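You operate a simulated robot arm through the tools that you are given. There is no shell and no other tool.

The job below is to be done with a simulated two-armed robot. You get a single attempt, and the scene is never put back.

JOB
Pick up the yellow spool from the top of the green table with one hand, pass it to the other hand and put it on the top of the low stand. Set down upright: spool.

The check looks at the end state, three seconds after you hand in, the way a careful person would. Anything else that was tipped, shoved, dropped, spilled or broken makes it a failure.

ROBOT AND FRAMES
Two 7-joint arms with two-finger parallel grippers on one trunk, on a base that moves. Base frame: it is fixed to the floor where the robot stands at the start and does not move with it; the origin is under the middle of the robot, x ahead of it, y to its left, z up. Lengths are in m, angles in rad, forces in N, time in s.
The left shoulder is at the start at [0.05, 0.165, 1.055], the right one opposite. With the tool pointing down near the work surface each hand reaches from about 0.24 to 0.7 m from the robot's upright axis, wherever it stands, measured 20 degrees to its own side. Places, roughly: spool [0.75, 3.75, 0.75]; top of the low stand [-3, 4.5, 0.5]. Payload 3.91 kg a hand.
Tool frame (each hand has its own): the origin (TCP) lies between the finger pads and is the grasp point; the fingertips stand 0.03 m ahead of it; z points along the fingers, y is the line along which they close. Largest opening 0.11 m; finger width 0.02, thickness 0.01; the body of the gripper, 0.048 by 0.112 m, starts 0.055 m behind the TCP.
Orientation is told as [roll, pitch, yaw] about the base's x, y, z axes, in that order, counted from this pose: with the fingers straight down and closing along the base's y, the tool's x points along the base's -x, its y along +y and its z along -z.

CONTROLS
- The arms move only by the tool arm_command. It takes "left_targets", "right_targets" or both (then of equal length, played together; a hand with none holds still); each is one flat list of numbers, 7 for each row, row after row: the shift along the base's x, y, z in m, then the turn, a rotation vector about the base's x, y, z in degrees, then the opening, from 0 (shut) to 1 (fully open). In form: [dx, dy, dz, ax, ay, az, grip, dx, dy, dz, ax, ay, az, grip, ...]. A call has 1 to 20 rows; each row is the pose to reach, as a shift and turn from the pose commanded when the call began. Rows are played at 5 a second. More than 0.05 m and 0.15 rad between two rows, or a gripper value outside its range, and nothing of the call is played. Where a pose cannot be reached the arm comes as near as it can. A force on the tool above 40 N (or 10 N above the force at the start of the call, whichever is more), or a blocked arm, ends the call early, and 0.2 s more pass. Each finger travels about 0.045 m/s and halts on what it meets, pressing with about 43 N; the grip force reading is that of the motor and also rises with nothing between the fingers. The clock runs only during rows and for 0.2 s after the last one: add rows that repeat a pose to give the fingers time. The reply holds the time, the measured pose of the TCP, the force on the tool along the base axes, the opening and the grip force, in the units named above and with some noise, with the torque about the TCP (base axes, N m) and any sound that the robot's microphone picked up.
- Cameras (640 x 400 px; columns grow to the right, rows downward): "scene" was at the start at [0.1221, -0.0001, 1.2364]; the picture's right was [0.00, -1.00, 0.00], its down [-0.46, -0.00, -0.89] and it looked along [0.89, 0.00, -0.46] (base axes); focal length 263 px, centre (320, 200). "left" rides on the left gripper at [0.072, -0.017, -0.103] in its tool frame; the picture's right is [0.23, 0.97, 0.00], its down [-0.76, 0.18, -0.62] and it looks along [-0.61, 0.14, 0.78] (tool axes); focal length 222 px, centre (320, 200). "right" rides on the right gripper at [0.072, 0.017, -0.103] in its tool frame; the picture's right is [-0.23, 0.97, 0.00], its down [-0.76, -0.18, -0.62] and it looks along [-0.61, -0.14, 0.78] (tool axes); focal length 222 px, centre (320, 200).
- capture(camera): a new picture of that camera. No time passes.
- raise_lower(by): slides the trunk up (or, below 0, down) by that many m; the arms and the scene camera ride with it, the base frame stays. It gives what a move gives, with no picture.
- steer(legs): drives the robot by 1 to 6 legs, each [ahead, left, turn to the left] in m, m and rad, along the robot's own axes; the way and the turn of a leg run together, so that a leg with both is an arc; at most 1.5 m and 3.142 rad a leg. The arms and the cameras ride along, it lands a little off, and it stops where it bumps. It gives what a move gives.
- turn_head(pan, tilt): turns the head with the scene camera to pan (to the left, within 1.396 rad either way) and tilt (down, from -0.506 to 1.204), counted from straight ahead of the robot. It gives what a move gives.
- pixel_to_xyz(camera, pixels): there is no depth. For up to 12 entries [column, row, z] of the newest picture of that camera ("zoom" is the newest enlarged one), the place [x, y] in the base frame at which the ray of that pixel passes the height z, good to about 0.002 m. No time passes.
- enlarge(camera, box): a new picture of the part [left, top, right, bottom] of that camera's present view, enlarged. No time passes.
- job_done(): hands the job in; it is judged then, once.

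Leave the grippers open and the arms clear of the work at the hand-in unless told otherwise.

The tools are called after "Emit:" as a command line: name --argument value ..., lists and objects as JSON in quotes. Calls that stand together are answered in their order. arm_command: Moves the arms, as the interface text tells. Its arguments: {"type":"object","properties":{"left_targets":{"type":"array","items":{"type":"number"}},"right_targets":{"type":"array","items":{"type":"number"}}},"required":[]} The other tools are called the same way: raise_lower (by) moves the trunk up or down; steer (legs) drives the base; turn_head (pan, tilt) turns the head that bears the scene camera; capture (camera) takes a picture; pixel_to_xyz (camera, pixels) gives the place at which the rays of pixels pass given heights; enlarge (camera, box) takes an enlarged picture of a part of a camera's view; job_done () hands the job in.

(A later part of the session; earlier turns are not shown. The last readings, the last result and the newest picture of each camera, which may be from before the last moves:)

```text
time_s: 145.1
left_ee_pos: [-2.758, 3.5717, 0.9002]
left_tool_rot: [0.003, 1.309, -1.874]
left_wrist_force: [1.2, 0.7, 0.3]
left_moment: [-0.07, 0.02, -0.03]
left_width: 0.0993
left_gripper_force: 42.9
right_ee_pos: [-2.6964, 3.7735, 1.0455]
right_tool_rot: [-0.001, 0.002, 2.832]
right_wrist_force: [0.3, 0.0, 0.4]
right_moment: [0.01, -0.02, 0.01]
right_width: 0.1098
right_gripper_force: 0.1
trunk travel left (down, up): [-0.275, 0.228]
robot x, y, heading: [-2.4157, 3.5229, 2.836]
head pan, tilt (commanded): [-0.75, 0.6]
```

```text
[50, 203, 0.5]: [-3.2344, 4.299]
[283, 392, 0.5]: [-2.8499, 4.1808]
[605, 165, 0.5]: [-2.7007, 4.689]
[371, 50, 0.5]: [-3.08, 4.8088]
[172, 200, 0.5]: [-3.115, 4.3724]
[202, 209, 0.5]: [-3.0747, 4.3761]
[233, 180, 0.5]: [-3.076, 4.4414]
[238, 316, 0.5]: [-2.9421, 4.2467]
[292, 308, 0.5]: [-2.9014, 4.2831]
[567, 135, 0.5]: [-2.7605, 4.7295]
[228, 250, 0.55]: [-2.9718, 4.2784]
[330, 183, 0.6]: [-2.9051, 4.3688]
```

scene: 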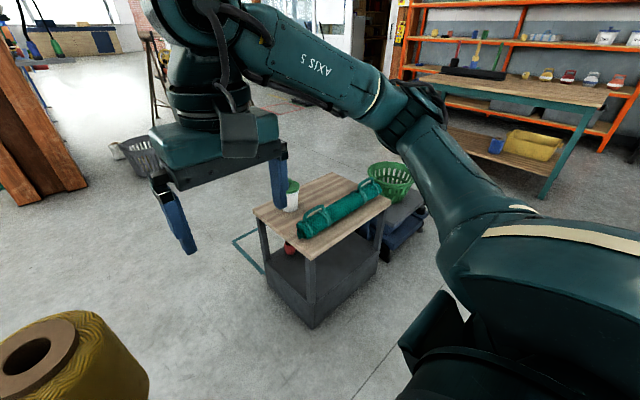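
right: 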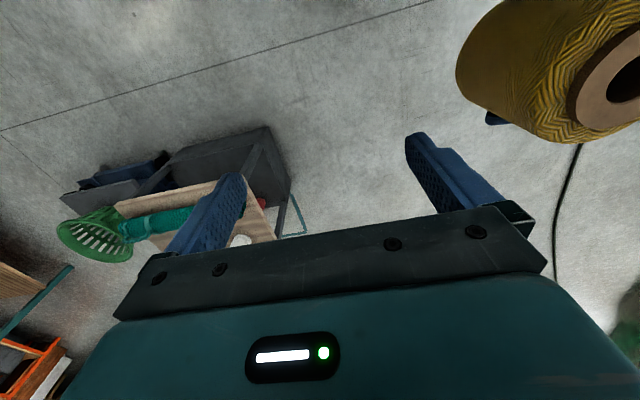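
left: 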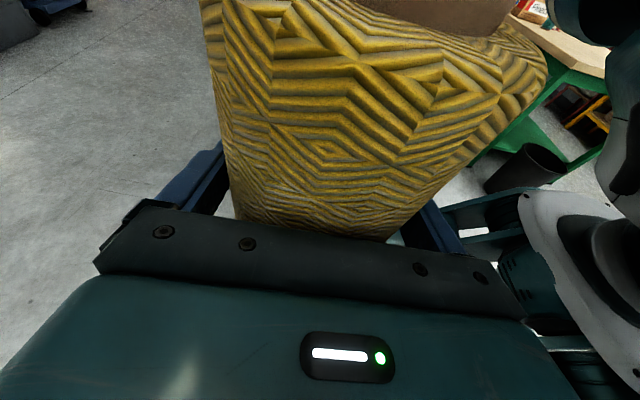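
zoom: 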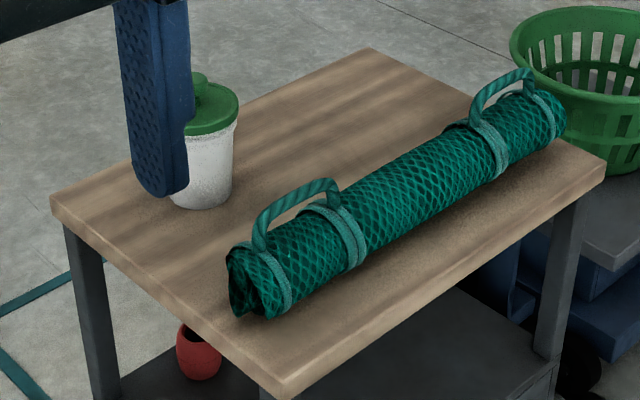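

The free space on the stand is at its back-left, between the roll (up to about 0.16 m from the right edge) and the left edge, behind the cup. To keep the left hand away from the cup I should place it from the stand's left side, facing the opposite way. I'll drive past the stand's front at a safe distance to about [-3.48,3.49] and survey the left side.

Emit:
steer --legs '[[1.0, 0.35, 0]]'

Emit:
turn_head --pan -0.9 --tilt 0.4

Emit:
capture --camera "scene"

Emit:
turn_head --pan 0.1 --tilt 0.45

Emit:
capture --camera "scene"

```text
time_s: 150.6
left_ee_pos: [-3.8309, 3.5691, 0.9005]
left_tool_rot: [0.001, 1.307, -1.884]
left_wrist_force: [-0.6, 0.9, -0.3]
left_moment: [-0.06, -0.02, 0.0]
left_width: 0.0991
left_gripper_force: 42.9
right_ee_pos: [-3.7664, 3.7704, 1.046]
right_tool_rot: [0.0, -0.001, 2.824]
right_wrist_force: [-0.2, 0.3, -0.9]
right_moment: [0.0, -0.02, 0.0]
right_width: 0.1098
right_gripper_force: 0.1
trunk travel left (down, up): [-0.275, 0.228]
robot x, y, heading: [-3.4909, 3.5106, 2.817]
head pan, tilt (commanded): [-0.75, 0.6]
```

```text
time_s: 151.3
left_ee_pos: [-3.8306, 3.5688, 0.8992]
left_tool_rot: [0.002, 1.308, -1.882]
left_wrist_force: [0.6, 0.7, -0.5]
left_moment: [-0.04, -0.01, -0.03]
left_width: 0.0992
left_gripper_force: 43.0
right_ee_pos: [-3.7659, 3.7701, 1.0453]
right_tool_rot: [-0.001, 0.0, 2.823]
right_wrist_force: [0.1, -0.8, -0.4]
right_moment: [0.0, -0.01, 0.01]
right_width: 0.1101
right_gripper_force: 0.1
trunk travel left (down, up): [-0.275, 0.228]
robot x, y, heading: [-3.4905, 3.5132, 2.826]
head pan, tilt (commanded): [-0.901, 0.4]
```

```text
taken
```

scene: 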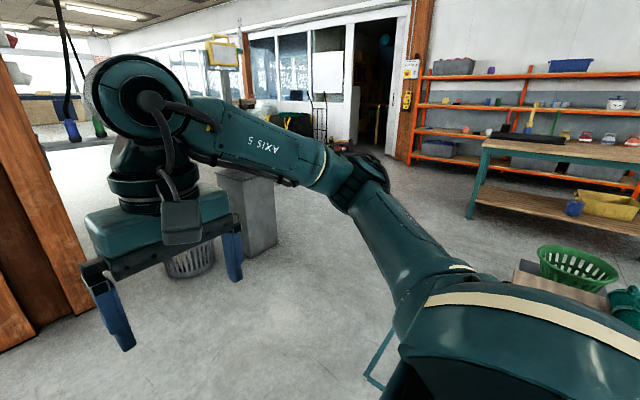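

```text
time_s: 152.6
left_ee_pos: [-3.8311, 3.5692, 0.9011]
left_tool_rot: [0.001, 1.307, -1.882]
left_wrist_force: [0.9, -0.4, -0.4]
left_moment: [-0.05, 0.01, 0.0]
left_width: 0.0994
left_gripper_force: 43.1
right_ee_pos: [-3.7657, 3.7695, 1.0456]
right_tool_rot: [0.0, 0.0, 2.823]
right_wrist_force: [-0.2, 0.3, -0.5]
right_moment: [-0.02, 0.0, 0.01]
right_width: 0.1099
right_gripper_force: 0.2
trunk travel left (down, up): [-0.275, 0.228]
robot x, y, heading: [-3.4919, 3.5097, 2.825]
head pan, tilt (commanded): [0.099, 0.45]
```

```text
taken
```

scene: 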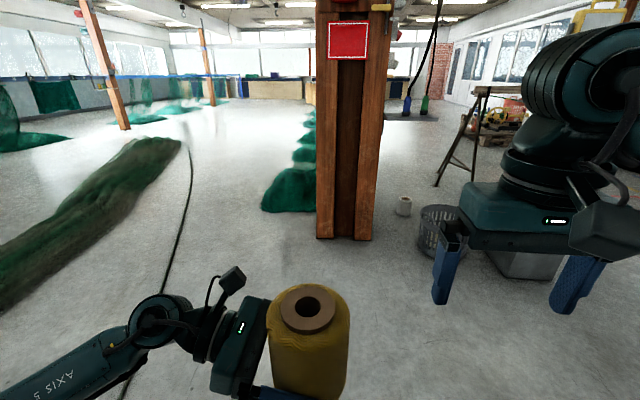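

I'll measure the pillar, basket and grey pedestal positions to see how much room there is on the stand's left side.

Emit:
pixel_to_xyz --camera "scene" --pixels '[[318, 238, 0.0], [370, 239, 0.0], [403, 213, 0.0], [440, 255, 0.0], [500, 277, 0.0], [550, 279, 0.0], [418, 245, 0.0], [150, 330, 0.0], [185, 230, 0.0]]'

Emit:
turn_head --pan -1.39 --tilt 0.6

Emit:
capture --camera "scene"

```text
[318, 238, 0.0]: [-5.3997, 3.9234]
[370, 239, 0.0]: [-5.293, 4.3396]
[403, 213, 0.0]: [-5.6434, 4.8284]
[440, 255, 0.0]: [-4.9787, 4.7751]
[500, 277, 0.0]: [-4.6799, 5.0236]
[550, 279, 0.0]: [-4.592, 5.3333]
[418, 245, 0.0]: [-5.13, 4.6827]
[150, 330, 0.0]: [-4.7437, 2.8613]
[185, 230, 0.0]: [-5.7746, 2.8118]
```

```text
time_s: 154.2
left_ee_pos: [-3.8298, 3.5701, 0.8991]
left_tool_rot: [0.002, 1.306, -1.883]
left_wrist_force: [0.0, 0.6, 0.2]
left_moment: [-0.05, -0.04, -0.01]
left_width: 0.099
left_gripper_force: 43.6
right_ee_pos: [-3.7663, 3.7698, 1.0449]
right_tool_rot: [0.0, -0.001, 2.825]
right_wrist_force: [0.3, -0.1, -0.5]
right_moment: [-0.01, -0.01, 0.01]
right_width: 0.1099
right_gripper_force: 0.1
trunk travel left (down, up): [-0.275, 0.228]
robot x, y, heading: [-3.4909, 3.5143, 2.823]
head pan, tilt (commanded): [-1.389, 0.6]
```

```text
taken
```

scene: 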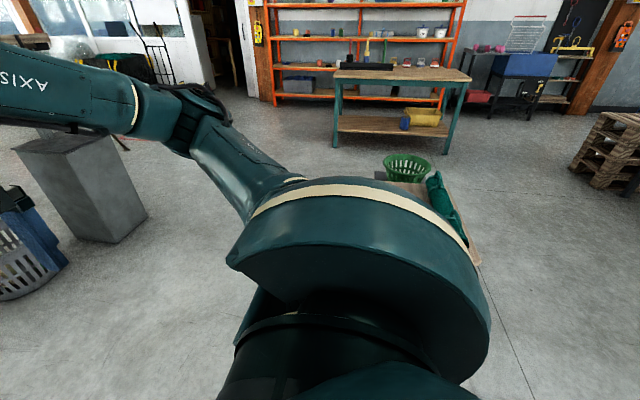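

There's over 1 m of free floor between the stand's left side and the grey pedestal and basket. I'll turn around here (0.8 m from the stand), turning left about 180° in two halves, and check the spool.

Emit:
steer --legs '[[0, 0, 1.58], [0, 0, 1.58]]'

Emit:
capture --camera "left"

Emit:
turn_head --pan 0.7 --tilt 0.5

Emit:
capture --camera "scene"

```text
time_s: 162.3
left_ee_pos: [-3.1485, 3.46, 0.8987]
left_tool_rot: [0.0, 1.308, 1.273]
left_wrist_force: [-1.5, -0.6, 0.4]
left_moment: [0.08, 0.02, 0.0]
left_width: 0.0991
left_gripper_force: 42.9
right_ee_pos: [-3.2104, 3.2587, 1.0455]
right_tool_rot: [0.001, 0.0, -0.307]
right_wrist_force: [-0.1, -0.2, -0.7]
right_moment: [0.02, 0.04, 0.0]
right_width: 0.11
right_gripper_force: 0.1
trunk travel left (down, up): [-0.275, 0.228]
robot x, y, heading: [-3.4877, 3.512, -0.305]
head pan, tilt (commanded): [-1.389, 0.6]
```

```text
taken
```

left: 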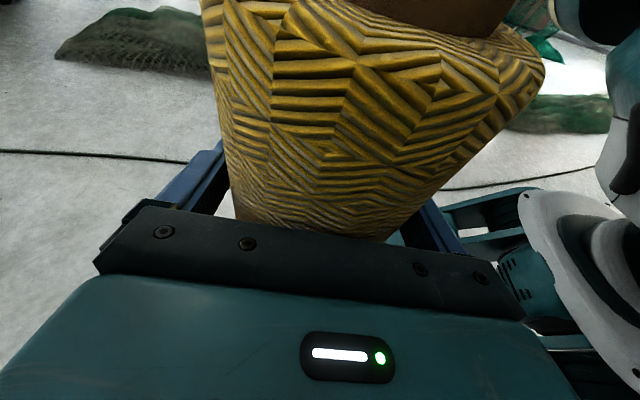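

```text
time_s: 164.2
left_ee_pos: [-3.1479, 3.4608, 0.8986]
left_tool_rot: [0.002, 1.307, 1.271]
left_wrist_force: [0.4, -0.6, 0.7]
left_moment: [0.02, -0.02, 0.01]
left_width: 0.0993
left_gripper_force: 42.8
right_ee_pos: [-3.2098, 3.2585, 1.0443]
right_tool_rot: [0.001, 0.001, -0.304]
right_wrist_force: [0.0, 0.7, 0.3]
right_moment: [-0.03, 0.0, -0.04]
right_width: 0.1099
right_gripper_force: 0.0
trunk travel left (down, up): [-0.275, 0.228]
robot x, y, heading: [-3.4871, 3.5129, -0.306]
head pan, tilt (commanded): [0.7, 0.499]
```

```text
taken
```

scene: 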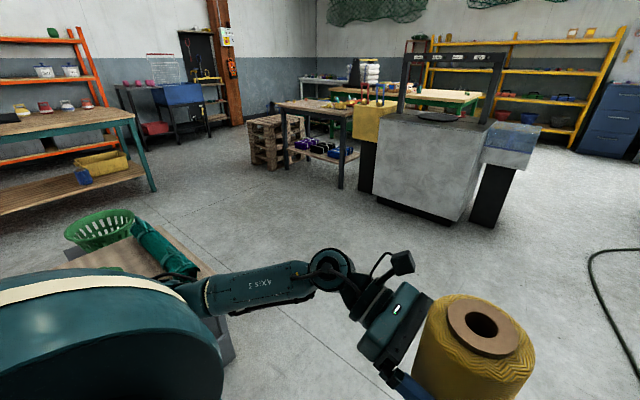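

The spool is firm after the turn. I'm facing the opposite way, with the stand on my left. I'll back up 0.62 m and slide left 0.6 m, then check.

Emit:
steer --legs '[[-0.62, 0, 0], [0, 0.6, 0]]'

Emit:
turn_head --pan 0.55 --tilt 0.6

Emit:
capture --camera "scene"

```text
time_s: 173.1
left_ee_pos: [-3.5732, 4.2174, 0.9]
left_tool_rot: [0.001, 1.307, 1.266]
left_wrist_force: [0.6, 0.4, 0.7]
left_moment: [0.04, 0.0, 0.0]
left_width: 0.0993
left_gripper_force: 43.0
right_ee_pos: [-3.6384, 4.0162, 1.0453]
right_tool_rot: [-0.001, -0.001, -0.31]
right_wrist_force: [0.5, 0.3, -0.9]
right_moment: [0.03, -0.01, -0.02]
right_width: 0.1099
right_gripper_force: 0.0
trunk travel left (down, up): [-0.275, 0.228]
robot x, y, heading: [-3.9178, 4.2738, -0.311]
head pan, tilt (commanded): [0.7, 0.499]
```

```text
time_s: 173.8
left_ee_pos: [-3.5742, 4.2177, 0.8982]
left_tool_rot: [0.004, 1.309, 1.265]
left_wrist_force: [-0.3, 0.3, -0.3]
left_moment: [0.01, 0.01, 0.0]
left_width: 0.0991
left_gripper_force: 43.1
right_ee_pos: [-3.637, 4.0159, 1.045]
right_tool_rot: [0.0, 0.0, -0.31]
right_wrist_force: [0.5, 0.2, 0.3]
right_moment: [0.01, -0.02, 0.01]
right_width: 0.1098
right_gripper_force: 0.1
trunk travel left (down, up): [-0.275, 0.228]
robot x, y, heading: [-3.9191, 4.2711, -0.316]
head pan, tilt (commanded): [0.55, 0.6]
```

```text
taken
```

scene: 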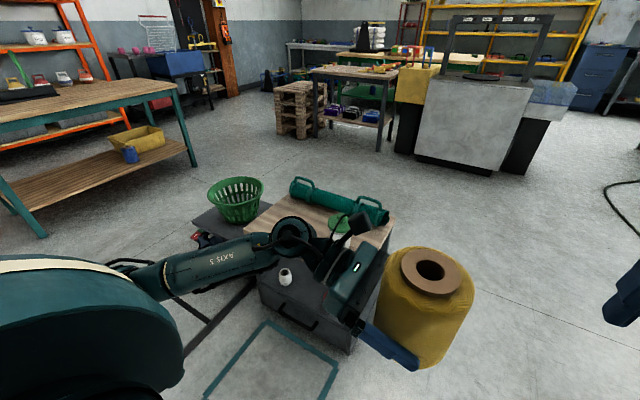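

The stand is ahead-left, with the cup at (340,222), the roll on its far side and the green basket on a low black platform beyond its back end. I'll measure the platform and the stand from here before the final slide.

Emit:
pixel_to_xyz --camera "scene" --pixels '[[194, 222, 0.2], [232, 252, 0.2], [272, 203, 0.2], [237, 222, 0.2], [392, 220, 0.5], [290, 180, 0.5], [257, 270, 0.0], [347, 352, 0.0], [205, 398, 0.0]]'

Emit:
enlarge --camera "scene" --box '[190, 150, 410, 290]'

```text
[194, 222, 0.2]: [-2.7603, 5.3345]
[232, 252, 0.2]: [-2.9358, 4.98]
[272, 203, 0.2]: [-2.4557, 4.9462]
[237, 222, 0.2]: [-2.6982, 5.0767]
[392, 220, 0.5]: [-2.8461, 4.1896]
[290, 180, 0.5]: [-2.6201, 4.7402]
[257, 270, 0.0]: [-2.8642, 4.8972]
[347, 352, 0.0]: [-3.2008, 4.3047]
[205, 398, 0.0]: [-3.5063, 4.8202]
```

```text
2.86 times, centred on (300, 220) of scene
```

zoom: 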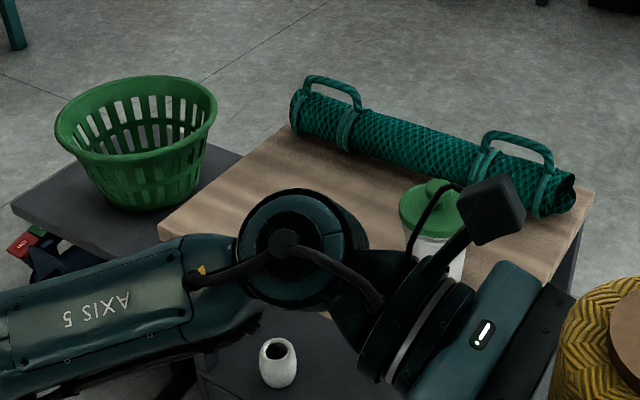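

The black platform with the basket starts just past the stand's back end, so I'll turn the left hand later to keep the forearm away from it. I'll slide left 0.55 m to line up with the stand's left side, staying 0.3 m off with the spool.

Emit:
steer --legs '[[-0.015, 0.548, 0.018]]'

Emit:
turn_head --pan 0.0 --tilt 0.6

Emit:
capture --camera "scene"

```text
time_s: 179.1
left_ee_pos: [-3.4184, 4.7398, 0.9]
left_tool_rot: [0.005, 1.308, 1.257]
left_wrist_force: [0.5, 0.6, -0.1]
left_moment: [0.02, 0.01, 0.01]
left_width: 0.0996
left_gripper_force: 42.8
right_ee_pos: [-3.4839, 4.538, 1.0476]
right_tool_rot: [0.0, -0.002, -0.321]
right_wrist_force: [0.5, 0.2, 0.7]
right_moment: [0.05, -0.02, 0.02]
right_width: 0.1101
right_gripper_force: 0.0
trunk travel left (down, up): [-0.275, 0.228]
robot x, y, heading: [-3.762, 4.7957, -0.323]
head pan, tilt (commanded): [0.55, 0.6]
```

```text
time_s: 180.1
left_ee_pos: [-3.4186, 4.7392, 0.8998]
left_tool_rot: [0.005, 1.306, 1.256]
left_wrist_force: [0.1, 0.4, 0.4]
left_moment: [0.04, 0.02, 0.01]
left_width: 0.099
left_gripper_force: 42.8
right_ee_pos: [-3.4828, 4.5379, 1.045]
right_tool_rot: [-0.001, 0.002, -0.322]
right_wrist_force: [-0.6, -0.7, -0.3]
right_moment: [0.02, -0.01, 0.02]
right_width: 0.1101
right_gripper_force: 0.2
trunk travel left (down, up): [-0.275, 0.228]
robot x, y, heading: [-3.762, 4.7969, -0.322]
head pan, tilt (commanded): [0.0, 0.6]
```

```text
taken
```

scene: 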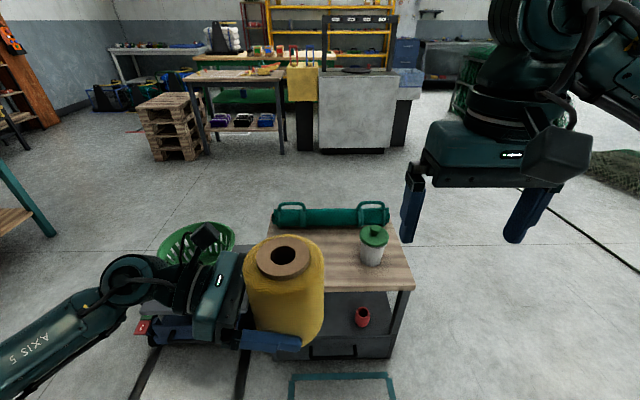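

I'm facing the stand squarely. The cup is at (373,250), the roll is along the far edge, and the free area is behind the spool in this view. I'll enlarge and compare the corner positions with the earlier view to find the top's true height.

Emit:
enlarge --camera "scene" --box '[240, 190, 440, 315]'

Emit:
pixel_to_xyz --camera "scene" --pixels '[[415, 283, 0.5], [398, 222, 0.5], [270, 221, 0.5], [372, 265, 0.5], [0, 100, 0.5], [0, 100, 0.8], [640, 400, 0.5], [640, 400, 0.8]]'

```text
3.20 times, centred on (340, 252) of scene
```

zoom: 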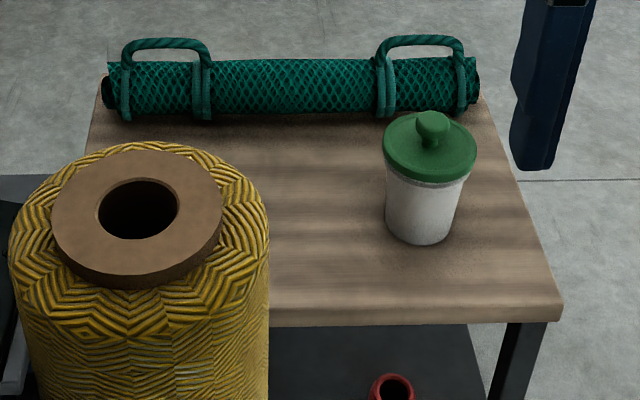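

```text
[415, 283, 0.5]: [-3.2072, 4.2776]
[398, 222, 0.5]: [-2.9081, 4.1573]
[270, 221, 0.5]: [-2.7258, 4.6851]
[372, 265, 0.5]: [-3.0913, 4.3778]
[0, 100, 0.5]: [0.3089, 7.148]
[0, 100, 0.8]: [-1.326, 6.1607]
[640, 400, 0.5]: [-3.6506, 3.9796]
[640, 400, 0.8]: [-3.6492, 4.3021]
```

The top's height comes out at about 0.515 m. The free target spot is about [-3.009,4.597], between roll, cup and edges. First I'll lift the right hand out of the way (up 0.15 m and 0.1 m to the right), and read where the roll's near side lies.

Emit:
pixel_to_xyz --camera "scene" --pixels '[[330, 227, 0.515], [300, 227, 0.515], [360, 226, 0.515], [370.6, 265, 0.515], [361, 255, 0.515], [385, 250, 0.515], [324, 286, 0.515], [415, 284, 0.515]]'

Emit:
arm_command --right_targets '[-0.0063, -0.019, 0.03, 0, 0, 0, 1, -0.0127, -0.038, 0.06, 0, 0, 0, 1, -0.019, -0.0569, 0.09, 0, 0, 0, 1, -0.0254, -0.0759, 0.12, 0, 0, 0, 1, -0.0317, -0.0949, 0.15, 0, 0, 0, 1]'

Emit:
raise_lower --by -0.04

Emit:
capture --camera "left"

```text
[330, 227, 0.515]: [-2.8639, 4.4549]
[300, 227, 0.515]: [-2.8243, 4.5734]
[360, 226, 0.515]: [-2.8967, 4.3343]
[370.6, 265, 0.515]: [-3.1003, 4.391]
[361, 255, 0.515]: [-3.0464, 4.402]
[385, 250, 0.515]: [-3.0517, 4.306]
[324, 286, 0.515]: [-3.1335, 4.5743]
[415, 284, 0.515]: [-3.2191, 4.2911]
```

```text
time_s: 181.3
left_ee_pos: [-3.4189, 4.7385, 0.8995]
left_tool_rot: [0.001, 1.308, 1.254]
left_wrist_force: [-0.2, 0.7, -0.4]
left_moment: [0.0, 0.03, -0.04]
left_width: 0.0991
left_gripper_force: 43.6
right_ee_pos: [-3.5189, 4.4436, 1.1945]
right_tool_rot: [-0.001, -0.001, -0.32]
right_wrist_force: [0.0, -0.3, 0.5]
right_moment: [-0.03, 0.02, -0.01]
right_width: 0.1099
right_gripper_force: 0.1
trunk travel left (down, up): [-0.275, 0.228]
robot x, y, heading: [-3.7565, 4.7947, -0.323]
head pan, tilt (commanded): [0.0, 0.6]
```

```text
time_s: 182.1
left_ee_pos: [-3.4176, 4.7385, 0.8593]
left_tool_rot: [0.006, 1.306, 1.255]
left_wrist_force: [1.0, -0.5, -0.6]
left_moment: [0.05, -0.01, 0.0]
left_width: 0.0992
left_gripper_force: 43.2
right_ee_pos: [-3.5181, 4.4454, 1.155]
right_tool_rot: [0.0, -0.001, -0.322]
right_wrist_force: [-0.4, -0.2, 0.0]
right_moment: [-0.01, 0.01, 0.01]
right_width: 0.1098
right_gripper_force: 0.1
trunk travel left (down, up): [-0.235, 0.268]
robot x, y, heading: [-3.756, 4.7969, -0.32]
head pan, tilt (commanded): [0.0, 0.6]
```

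```text
taken
```

left: 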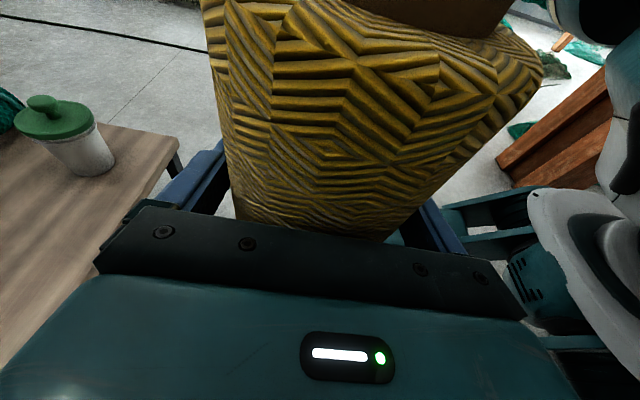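

The roll's near side is only about 0.11 m from the far edge, so there is ample space. The trunk move didn't disturb the spool, so I'll lower the trunk another 0.225 m.

Emit:
raise_lower --by -0.225

Emit:
capture --camera "left"

Emit:
capture --camera "scene"

```text
time_s: 184.5
left_ee_pos: [-3.4188, 4.7387, 0.6344]
left_tool_rot: [0.004, 1.306, 1.258]
left_wrist_force: [1.4, -0.6, -0.2]
left_moment: [0.08, 0.0, 0.03]
left_width: 0.0992
left_gripper_force: 42.8
right_ee_pos: [-3.5182, 4.4449, 0.9283]
right_tool_rot: [0.001, -0.001, -0.32]
right_wrist_force: [-0.1, 0.1, -0.7]
right_moment: [0.02, -0.04, -0.02]
right_width: 0.1097
right_gripper_force: 0.1
trunk travel left (down, up): [-0.01, 0.493]
robot x, y, heading: [-3.7604, 4.7962, -0.321]
head pan, tilt (commanded): [0.0, 0.6]
```

```text
taken
```

left: 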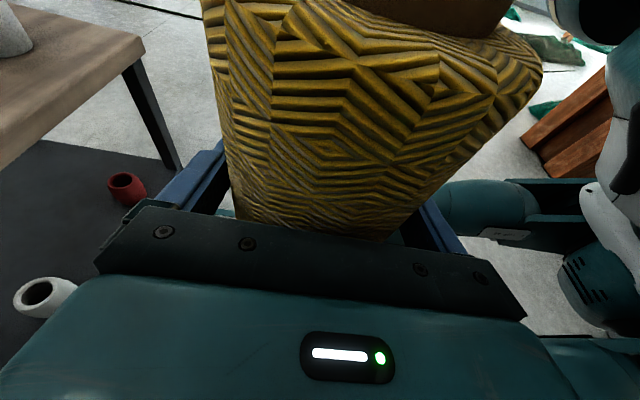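

```text
taken
```

scene: 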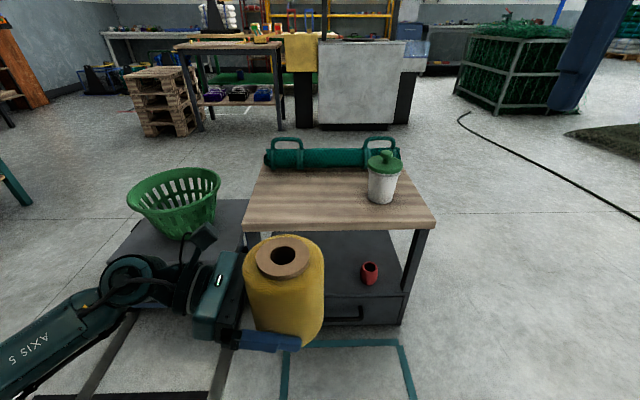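

The spool is held well, with the stand top just below eye level. On the left I see the basket's platform and two dark bars on the floor at (115,350) and (225,375). I need to know whether they're in my way.

Emit:
enlarge --camera "scene" --box '[60, 180, 340, 400]'

Emit:
pixel_to_xyz --camera "scene" --pixels '[[215, 390, 0.0], [232, 335, 0.0], [90, 395, 0.0], [130, 318, 0.0], [245, 200, 0.4], [245, 252, 0.4], [135, 252, 0.4], [290, 348, 0.0], [434, 225, 0.515], [262, 168, 0.515]]'

```text
1.82 times, centred on (200, 290) of scene
```

zoom: 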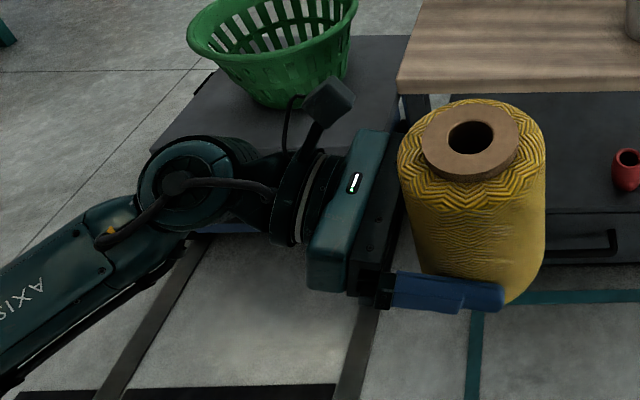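

```text
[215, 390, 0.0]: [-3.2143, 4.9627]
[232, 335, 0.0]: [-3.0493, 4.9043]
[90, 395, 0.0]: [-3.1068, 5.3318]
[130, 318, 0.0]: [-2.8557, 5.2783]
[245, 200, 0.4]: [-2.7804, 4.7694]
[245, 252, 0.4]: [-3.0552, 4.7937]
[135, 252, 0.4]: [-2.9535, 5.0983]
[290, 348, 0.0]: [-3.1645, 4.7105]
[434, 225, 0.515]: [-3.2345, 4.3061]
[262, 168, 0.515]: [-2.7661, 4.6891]
```

The dark bars are flat floor markings, so they're no obstacle. I want the stand's height more exactly from this lower viewpoint, so I'll enlarge its near edge.

Emit:
enlarge --camera "scene" --box '[320, 150, 480, 250]'

Emit:
pixel_to_xyz --camera "zoom" --pixels '[[0, 0, 0.2], [0, 0, 0.6], [640, 0, 0.2], [640, 0, 0.6], [0, 400, 0.2], [0, 400, 0.6], [640, 400, 0.2], [640, 400, 0.6]]'

```text
4.00 times, centred on (400, 200) of scene
```

zoom: 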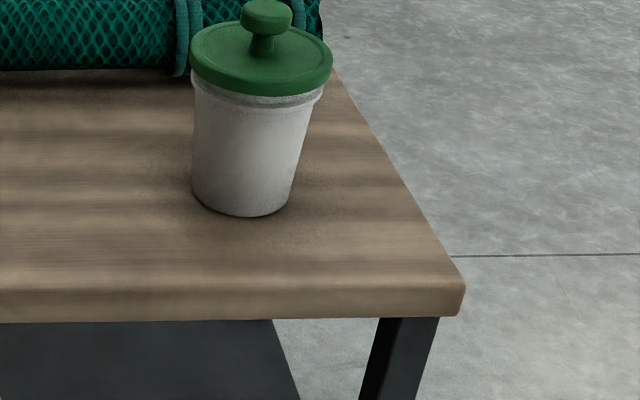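

```text
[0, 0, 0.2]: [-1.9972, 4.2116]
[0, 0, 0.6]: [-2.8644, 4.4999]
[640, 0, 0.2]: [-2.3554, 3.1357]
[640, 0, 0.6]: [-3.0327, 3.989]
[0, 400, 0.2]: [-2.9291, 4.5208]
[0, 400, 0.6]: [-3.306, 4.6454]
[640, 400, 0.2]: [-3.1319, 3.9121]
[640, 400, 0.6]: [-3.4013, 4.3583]
```

I'll get the ray for the stand's corner in this zoomed view at (463,283), along with points on its near edge and the cup's base.

Emit:
pixel_to_xyz --camera "zoom" --pixels '[[463, 283, 0.5], [463, 283, 0.52], [100, 288, 0.5], [240, 217, 0.5], [192, 190, 0.5], [288, 200, 0.5], [193, 85, 0.62], [333, 75, 0.62], [0, 70, 0.5], [170, 75, 0.5]]'

```text
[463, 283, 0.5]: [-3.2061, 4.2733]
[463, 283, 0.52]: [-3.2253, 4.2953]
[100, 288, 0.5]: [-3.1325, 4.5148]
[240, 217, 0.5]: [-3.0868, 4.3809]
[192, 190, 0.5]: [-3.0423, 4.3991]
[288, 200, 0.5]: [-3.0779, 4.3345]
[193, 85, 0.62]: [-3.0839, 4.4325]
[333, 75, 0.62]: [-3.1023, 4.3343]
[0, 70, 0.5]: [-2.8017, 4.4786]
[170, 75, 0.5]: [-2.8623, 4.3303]
```

From the two heights I get the stand top at z≈0.511. The target [-2.986,4.591] has over 0.13 m clearance to both cup and roll. To keep my wrist away from the basket I'll extend the left hand 0.155 m forward and turn it 45° left about the vertical, slowly, still short of the stand.

Emit:
arm_command --left_targets '[0.005, -0.0017, 0, 0, 0, 1.5, 0, 0.015, -0.005, 0, 0, 0, 4.5, 0, 0.027, -0.009, 0, 0, 0, 8, 0, 0.04, -0.0133, 0, 0, 0, 12, 0, 0.053, -0.0177, 0, 0, 0, 16, 0, 0.066, -0.022, 0, 0, 0, 20, 0, 0.079, -0.0263, 0, 0, 0, 24, 0, 0.092, -0.0307, 0, 0, 0, 28, 0, 0.105, -0.035, 0, 0, 0, 32, 0, 0.118, -0.0393, 0, 0, 0, 36, 0, 0.131, -0.0437, 0, 0, 0, 40, 0, 0.141, -0.047, 0, 0, 0, 43, 0, 0.147, -0.049, 0, 0, 0, 45, 0, 0.147, -0.049, 0, 0, 0, 45, 0]'

Emit:
capture --camera "scene"

Emit:
capture --camera "left"

```text
time_s: 187.5
left_ee_pos: [-3.2724, 4.6898, 0.6342]
left_tool_rot: [0.005, 1.306, 2.043]
left_wrist_force: [0.2, -0.5, -0.1]
left_moment: [0.04, 0.0, 0.0]
left_width: 0.0992
left_gripper_force: 42.8
right_ee_pos: [-3.5177, 4.4438, 0.9286]
right_tool_rot: [-0.001, 0.0, -0.322]
right_wrist_force: [-0.5, -0.2, -0.4]
right_moment: [-0.01, -0.01, 0.04]
right_width: 0.1101
right_gripper_force: 0.1
trunk travel left (down, up): [-0.01, 0.493]
robot x, y, heading: [-3.7591, 4.7966, -0.324]
head pan, tilt (commanded): [0.0, 0.6]
```

```text
taken
```

scene: 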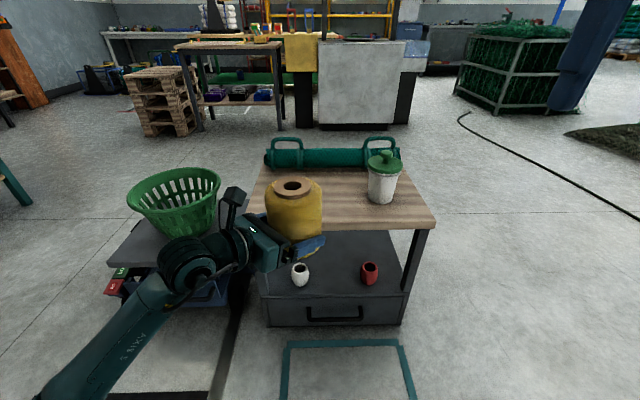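

```text
taken
```

left: 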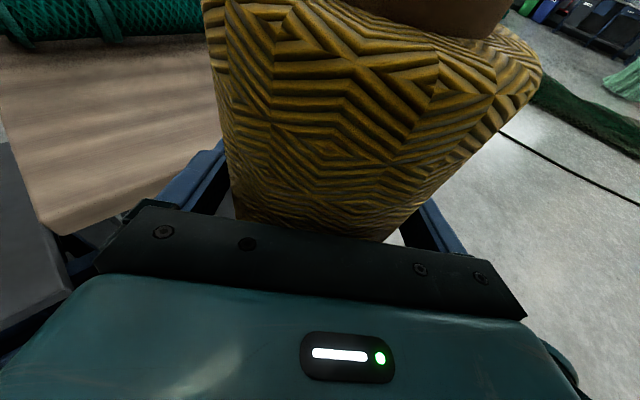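

The hand reached the new direction and the spool is firm. Before driving forward I'll check where the basket's rim and the platform lie relative to my wrist's final place.

Emit:
pixel_to_xyz --camera "scene" --pixels '[[221, 190, 0.6], [175, 214, 0.6], [215, 230, 0.42], [180, 238, 0.42], [112, 262, 0.42], [205, 305, 0.0], [246, 200, 0.42], [240, 270, 0.42]]'

Emit:
enlarge --camera "scene" --box '[100, 140, 340, 300]'

```text
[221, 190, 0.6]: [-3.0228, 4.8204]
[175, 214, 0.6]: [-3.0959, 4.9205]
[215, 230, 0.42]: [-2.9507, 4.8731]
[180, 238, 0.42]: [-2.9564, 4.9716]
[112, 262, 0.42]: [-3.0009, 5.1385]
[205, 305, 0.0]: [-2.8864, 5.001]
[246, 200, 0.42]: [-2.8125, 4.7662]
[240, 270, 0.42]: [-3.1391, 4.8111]
```

```text
2.50 times, centred on (220, 220) of scene
```

zoom: 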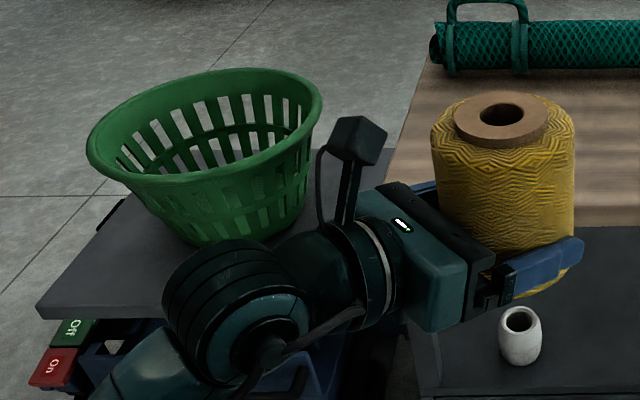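

My wrist will end up well clear of the basket rim, by about 8 cm or more, and above the platform. I'll drive ahead 0.28 m with the spool bottom about 9 cm above the stand top.

Emit:
steer --legs '[[0.28, 0, 0]]'

Emit:
capture --camera "scene"

Emit:
capture --camera "left"

```text
time_s: 189.4
left_ee_pos: [-3.0112, 4.6063, 0.6352]
left_tool_rot: [0.002, 1.306, 2.046]
left_wrist_force: [0.6, -0.3, -0.3]
left_moment: [0.06, -0.01, 0.01]
left_width: 0.0994
left_gripper_force: 43.0
right_ee_pos: [-3.2566, 4.3584, 0.9297]
right_tool_rot: [-0.001, 0.0, -0.316]
right_wrist_force: [0.4, 0.2, -0.5]
right_moment: [0.03, 0.0, -0.02]
right_width: 0.11
right_gripper_force: 0.0
trunk travel left (down, up): [-0.01, 0.493]
robot x, y, heading: [-3.4993, 4.7122, -0.318]
head pan, tilt (commanded): [0.0, 0.6]
```

```text
taken
```

scene: 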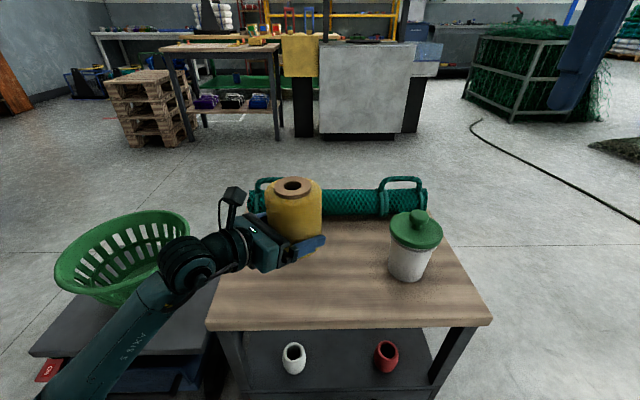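

```text
taken
```

left: 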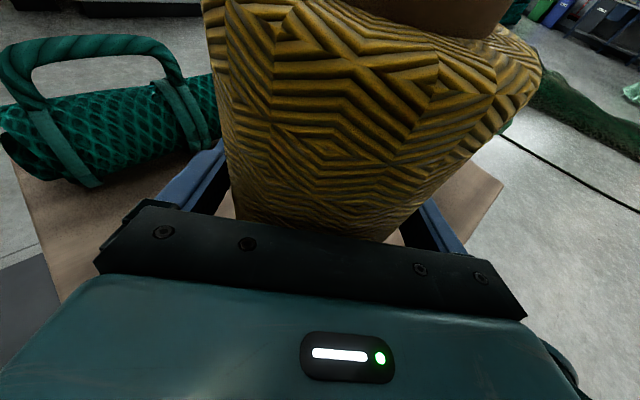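

The spool is above the stand at about [-3.007,4.597]. In the picture my wrist ring at (190,262) looks close to the basket rim at (188,225). I'll check their positions before lowering.

Emit:
enlarge --camera "scene" --box '[40, 170, 340, 340]'

Emit:
pixel_to_xyz --camera "scene" --pixels '[[190, 262, 0.7], [162, 255, 0.7], [205, 240, 0.72], [188, 222, 0.55], [165, 255, 0.55], [120, 287, 0.55], [210, 330, 0.511], [492, 322, 0.511], [55, 270, 0.55], [120, 305, 0.38]]'

```text
2.13 times, centred on (190, 255) of scene
```

zoom: 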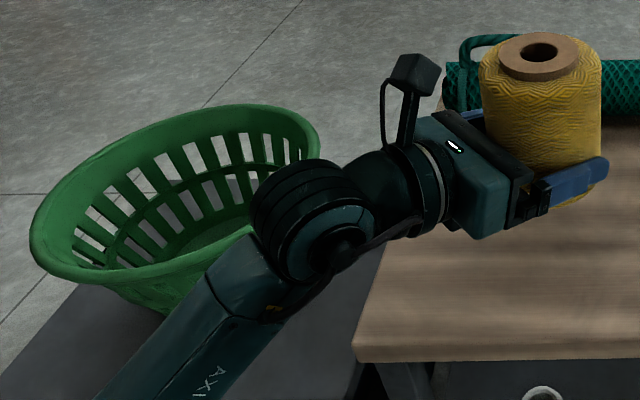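

```text
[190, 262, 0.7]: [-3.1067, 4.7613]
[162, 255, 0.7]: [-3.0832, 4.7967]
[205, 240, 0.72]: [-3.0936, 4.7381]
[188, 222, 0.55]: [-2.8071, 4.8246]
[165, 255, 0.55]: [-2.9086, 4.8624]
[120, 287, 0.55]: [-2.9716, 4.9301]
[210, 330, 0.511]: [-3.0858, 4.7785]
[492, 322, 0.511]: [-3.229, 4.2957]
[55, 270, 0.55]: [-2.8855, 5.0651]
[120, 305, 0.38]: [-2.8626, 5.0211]
```

The basket rim is about 10 cm clear of my wrist ring. I also want to be sure the forearm won't touch the platform's edge when lowered, so I'll check where the forearm lies.

Emit:
pixel_to_xyz --camera "scene" --pixels '[[60, 390, 0.75], [60, 390, 0.65], [60, 390, 0.55], [60, 390, 0.45], [120, 330, 0.7], [120, 330, 0.6], [35, 352, 0.38], [35, 352, 0.42], [130, 350, 0.38], [210, 345, 0.38]]'

Emit:
turn_head --pan 0.8 --tilt 0.9

Emit:
capture --camera "scene"

```text
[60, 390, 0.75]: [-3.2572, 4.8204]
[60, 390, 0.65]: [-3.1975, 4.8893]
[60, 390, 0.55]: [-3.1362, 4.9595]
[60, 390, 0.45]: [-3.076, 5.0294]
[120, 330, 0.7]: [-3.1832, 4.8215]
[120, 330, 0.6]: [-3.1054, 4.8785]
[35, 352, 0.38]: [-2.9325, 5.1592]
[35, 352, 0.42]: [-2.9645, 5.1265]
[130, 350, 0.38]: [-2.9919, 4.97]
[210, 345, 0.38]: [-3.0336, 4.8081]
```

```text
time_s: 190.6
left_ee_pos: [-3.0112, 4.6059, 0.6336]
left_tool_rot: [0.003, 1.305, 2.045]
left_wrist_force: [0.2, 1.4, -0.3]
left_moment: [0.05, 0.02, 0.03]
left_width: 0.0992
left_gripper_force: 42.9
right_ee_pos: [-3.2566, 4.3588, 0.9288]
right_tool_rot: [0.0, 0.0, -0.319]
right_wrist_force: [-0.3, -0.6, -0.5]
right_moment: [-0.01, 0.03, -0.01]
right_width: 0.1099
right_gripper_force: 0.0
trunk travel left (down, up): [-0.01, 0.493]
robot x, y, heading: [-3.4981, 4.7085, -0.315]
head pan, tilt (commanded): [0.799, 0.901]
```

```text
taken
```

scene: 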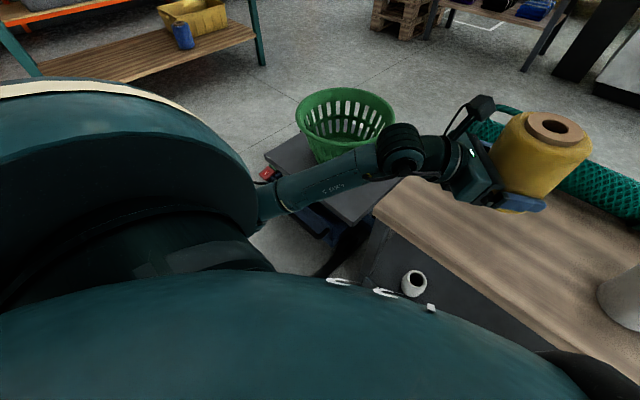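

From this angle the forearm runs from the wrist at (400,150) to (270,200), passing above the platform's corner. I'll estimate its height from rays.

Emit:
pixel_to_xyz --camera "scene" --pixels '[[285, 200, 0.75], [285, 200, 0.65], [285, 200, 0.55], [285, 200, 0.45], [400, 155, 0.7], [340, 175, 0.7], [340, 175, 0.6], [265, 157, 0.4], [350, 222, 0.4], [330, 162, 0.4]]'

Emit:
enlarge --camera "scene" --box '[220, 70, 500, 260]'

```text
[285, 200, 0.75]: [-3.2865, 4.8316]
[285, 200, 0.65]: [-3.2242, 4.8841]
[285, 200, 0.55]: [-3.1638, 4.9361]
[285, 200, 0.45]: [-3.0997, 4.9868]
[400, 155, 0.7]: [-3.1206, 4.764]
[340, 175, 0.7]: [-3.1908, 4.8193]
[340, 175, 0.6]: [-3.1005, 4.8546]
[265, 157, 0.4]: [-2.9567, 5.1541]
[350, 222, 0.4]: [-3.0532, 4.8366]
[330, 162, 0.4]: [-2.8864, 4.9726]
```

```text
2.11 times, centred on (360, 165) of scene
```

zoom: 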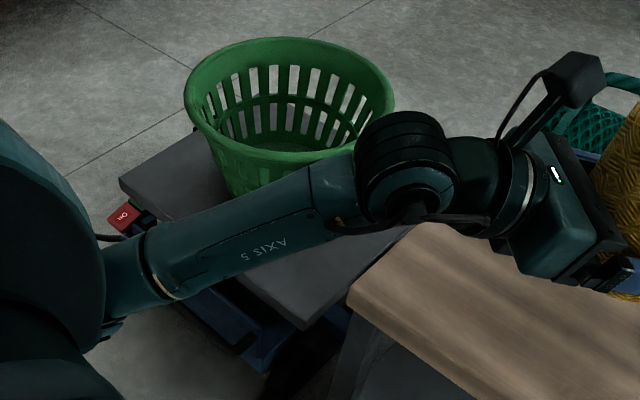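

The forearm lies on my side of the platform's edge, so lowering is safe. I'll lower the spool to TCP z≈0.566 while shifting it 1 cm forward, then look.

Emit:
arm_command --left_targets '[0.002, -0.0006, -0.005, 0, 0, 0, 0, 0.004, -0.0013, -0.013, 0, 0, 0, 0, 0.006, -0.002, -0.021, 0, 0, 0, 0, 0.008, -0.0026, -0.029, 0, 0, 0, 0, 0.0095, -0.0031, -0.037, 0, 0, 0, 0, 0.0095, -0.0031, -0.045, 0, 0, 0, 0, 0.0095, -0.0031, -0.053, 0, 0, 0, 0, 0.0095, -0.0031, -0.06, 0, 0, 0, 0, 0.0095, -0.0031, -0.065, 0, 0, 0, 0, 0.0095, -0.0031, -0.068, 0, 0, 0, 0, 0.0095, -0.0031, -0.068, 0, 0, 0, 0]'

Emit:
turn_head --pan 0.1 --tilt 0.7

Emit:
capture --camera "scene"

Emit:
capture --camera "left"

```text
time_s: 193.0
left_ee_pos: [-3.0009, 4.6012, 0.5658]
left_tool_rot: [0.003, 1.307, 2.043]
left_wrist_force: [-0.3, 1.4, -0.5]
left_moment: [0.0, 0.0, 0.0]
left_width: 0.0992
left_gripper_force: 43.3
right_ee_pos: [-3.2557, 4.3593, 0.9291]
right_tool_rot: [0.0, 0.0, -0.318]
right_wrist_force: [-0.2, -0.8, -0.3]
right_moment: [-0.04, -0.03, 0.03]
right_width: 0.1101
right_gripper_force: 0.0
trunk travel left (down, up): [-0.01, 0.493]
robot x, y, heading: [-3.5025, 4.7098, -0.315]
head pan, tilt (commanded): [0.799, 0.901]
```

```text
time_s: 194.0
left_ee_pos: [-3.002, 4.6027, 0.5676]
left_tool_rot: [0.003, 1.308, 2.044]
left_wrist_force: [0.4, 1.1, 0.3]
left_moment: [-0.07, -0.05, 0.05]
left_width: 0.0995
left_gripper_force: 43.0
right_ee_pos: [-3.2565, 4.3596, 0.9291]
right_tool_rot: [0.001, 0.0, -0.317]
right_wrist_force: [0.2, -0.1, 0.1]
right_moment: [0.0, -0.01, -0.02]
right_width: 0.11
right_gripper_force: 0.0
trunk travel left (down, up): [-0.01, 0.493]
robot x, y, heading: [-3.5023, 4.714, -0.317]
head pan, tilt (commanded): [0.099, 0.7]
```

```text
taken
```

scene: 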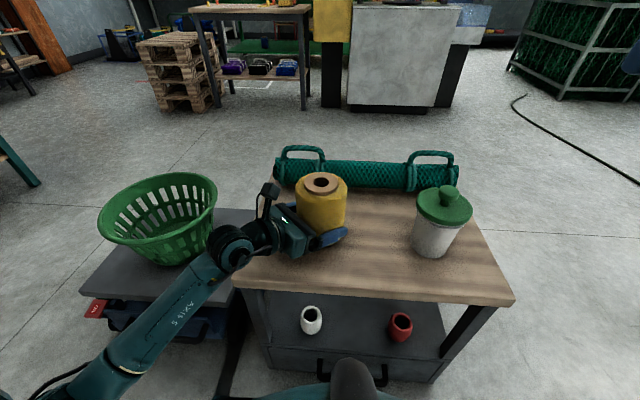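

```text
taken
```

left: 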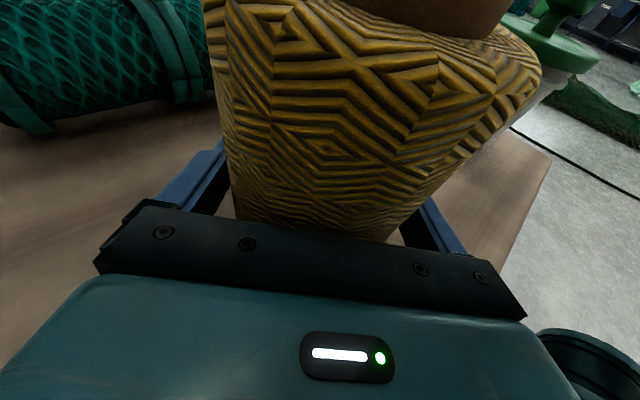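

The spool is now just above the free wood between roll and cup. I'll enlarge to judge the remaining gap.

Emit:
enlarge --camera "scene" --box '[250, 160, 410, 260]'

```text
4.00 times, centred on (330, 210) of scene
```

zoom: 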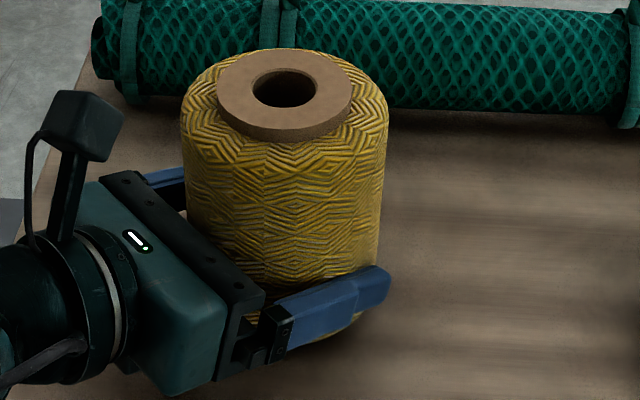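

It's upright and clear of everything. I'll lower in 3 mm steps, reading the force.

Emit:
arm_command --left_targets '[0, 0, -0.003, 0, 0, 0, 0, 0, 0, -0.006, 0, 0, 0, 0, 0, 0, -0.009, 0, 0, 0, 0, 0, 0, -0.012, 0, 0, 0, 0, 0, 0, -0.012, 0, 0, 0, 0]'

Emit:
enlarge --camera "scene" --box '[250, 160, 410, 260]'

```text
time_s: 195.0
left_ee_pos: [-3.0011, 4.6024, 0.5662]
left_tool_rot: [-0.009, 1.33, 2.033]
left_wrist_force: [-3.8, 2.5, 8.2]
left_moment: [0.39, 0.41, -0.08]
left_width: 0.0995
left_gripper_force: 43.4
right_ee_pos: [-3.2573, 4.3597, 0.9286]
right_tool_rot: [0.0, -0.002, -0.317]
right_wrist_force: [-0.9, 0.4, 0.7]
right_moment: [0.0, 0.01, -0.01]
right_width: 0.1101
right_gripper_force: 0.0
trunk travel left (down, up): [-0.01, 0.493]
robot x, y, heading: [-3.4989, 4.7111, -0.318]
head pan, tilt (commanded): [0.099, 0.7]
stopped in row 4 (left hand): the force on the tool passed its limit at 42 N (the readings are from after the stop); the commanded pose is now the measured one
```

```text
4.00 times, centred on (330, 210) of scene
```

zoom: 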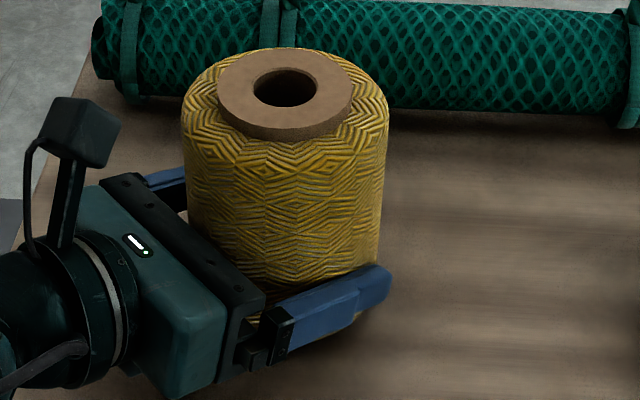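

The spool has touched the stand: the force limit tripped at TCP z≈0.566 and the hand tipped about 1.3°. So the top is slightly higher than I estimated. I'll raise 4 mm and restore the upright orientation before setting down gently.

Emit:
arm_command --left_targets '[0, 0, 0.002, 0, 0, 0, 0, 0, 0, 0.004, 0.55, 0.36, -0.02, 0, 0, 0, 0.004, 1.1, 0.72, -0.04, 0, 0, 0, 0.004, 1.1, 0.72, -0.04, 0]'

Emit:
enlarge --camera "scene" --box '[250, 160, 410, 260]'

Emit:
capture --camera "left"

```text
time_s: 196.0
left_ee_pos: [-3.0024, 4.6026, 0.5675]
left_tool_rot: [0.006, 1.302, 2.049]
left_wrist_force: [-0.8, -3.1, 0.0]
left_moment: [-0.28, -0.07, -0.05]
left_width: 0.0989
left_gripper_force: 42.8
right_ee_pos: [-3.2575, 4.3601, 0.9288]
right_tool_rot: [-0.001, -0.002, -0.319]
right_wrist_force: [0.1, -0.8, -1.0]
right_moment: [0.0, 0.04, 0.02]
right_width: 0.1102
right_gripper_force: 0.1
trunk travel left (down, up): [-0.01, 0.493]
robot x, y, heading: [-3.4997, 4.712, -0.317]
head pan, tilt (commanded): [0.099, 0.7]
```

```text
4.00 times, centred on (330, 210) of scene
```

zoom: 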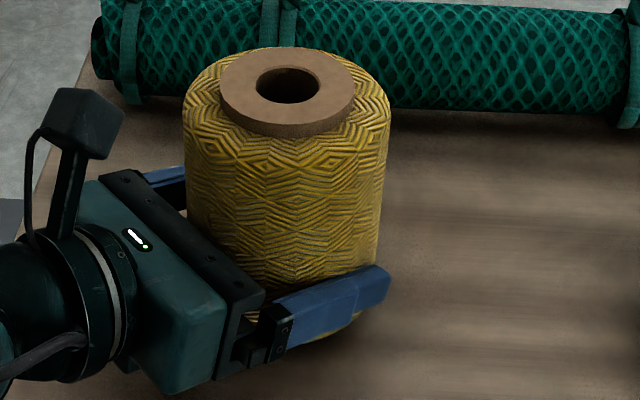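

```text
taken
```

left: 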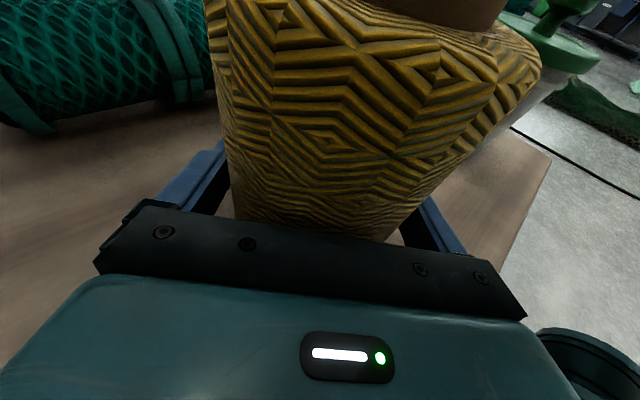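

The hand is level again and the readings are small. I'll lower 1 mm per row for 3 mm and read the force.

Emit:
arm_command --left_targets '[0, 0, -0.001, 0, 0, 0, 0, 0, 0, -0.002, 0, 0, 0, 0, 0, 0, -0.002, 0, 0, 0, 0]'

Emit:
enlarge --camera "left" --box '[120, 100, 560, 300]'

```text
time_s: 196.8
left_ee_pos: [-3.0012, 4.6026, 0.5673]
left_tool_rot: [-0.003, 1.308, 2.041]
left_wrist_force: [-5.5, 6.2, 9.2]
left_moment: [-0.18, 0.03, -0.09]
left_width: 0.0989
left_gripper_force: 42.7
right_ee_pos: [-3.2583, 4.3613, 0.9294]
right_tool_rot: [0.001, -0.002, -0.317]
right_wrist_force: [-0.9, 0.3, 0.6]
right_moment: [0.01, -0.01, -0.01]
right_width: 0.1102
right_gripper_force: 0.0
trunk travel left (down, up): [-0.01, 0.493]
robot x, y, heading: [-3.4979, 4.7101, -0.314]
head pan, tilt (commanded): [0.099, 0.7]
```

```text
1.45 times, centred on (340, 200) of left
```

zoom: 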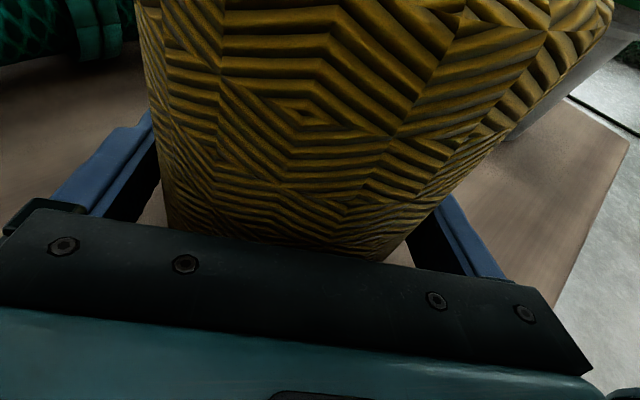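

The upward push is 9 N with almost no torque, so the spool stands flat on the top. I'll ease the hand back 1 mm along its pointing line to relax the side push before letting go.

Emit:
arm_command --left_targets '[-0.0005, 0.0009, 0.0005, 0, 0, 0, 0, -0.0005, 0.0009, 0.0005, 0, 0, 0, 0]'

```text
time_s: 197.4
left_ee_pos: [-3.0024, 4.6031, 0.5677]
left_tool_rot: [-0.001, 1.305, 2.042]
left_wrist_force: [5.7, -4.9, 6.4]
left_moment: [-0.64, -0.39, 0.09]
left_width: 0.099
left_gripper_force: 43.2
right_ee_pos: [-3.2558, 4.3597, 0.9284]
right_tool_rot: [0.0, 0.0, -0.317]
right_wrist_force: [0.7, -0.7, 0.7]
right_moment: [0.01, 0.0, 0.02]
right_width: 0.11
right_gripper_force: 0.1
trunk travel left (down, up): [-0.01, 0.493]
robot x, y, heading: [-3.4976, 4.7068, -0.318]
head pan, tilt (commanded): [0.099, 0.7]
```

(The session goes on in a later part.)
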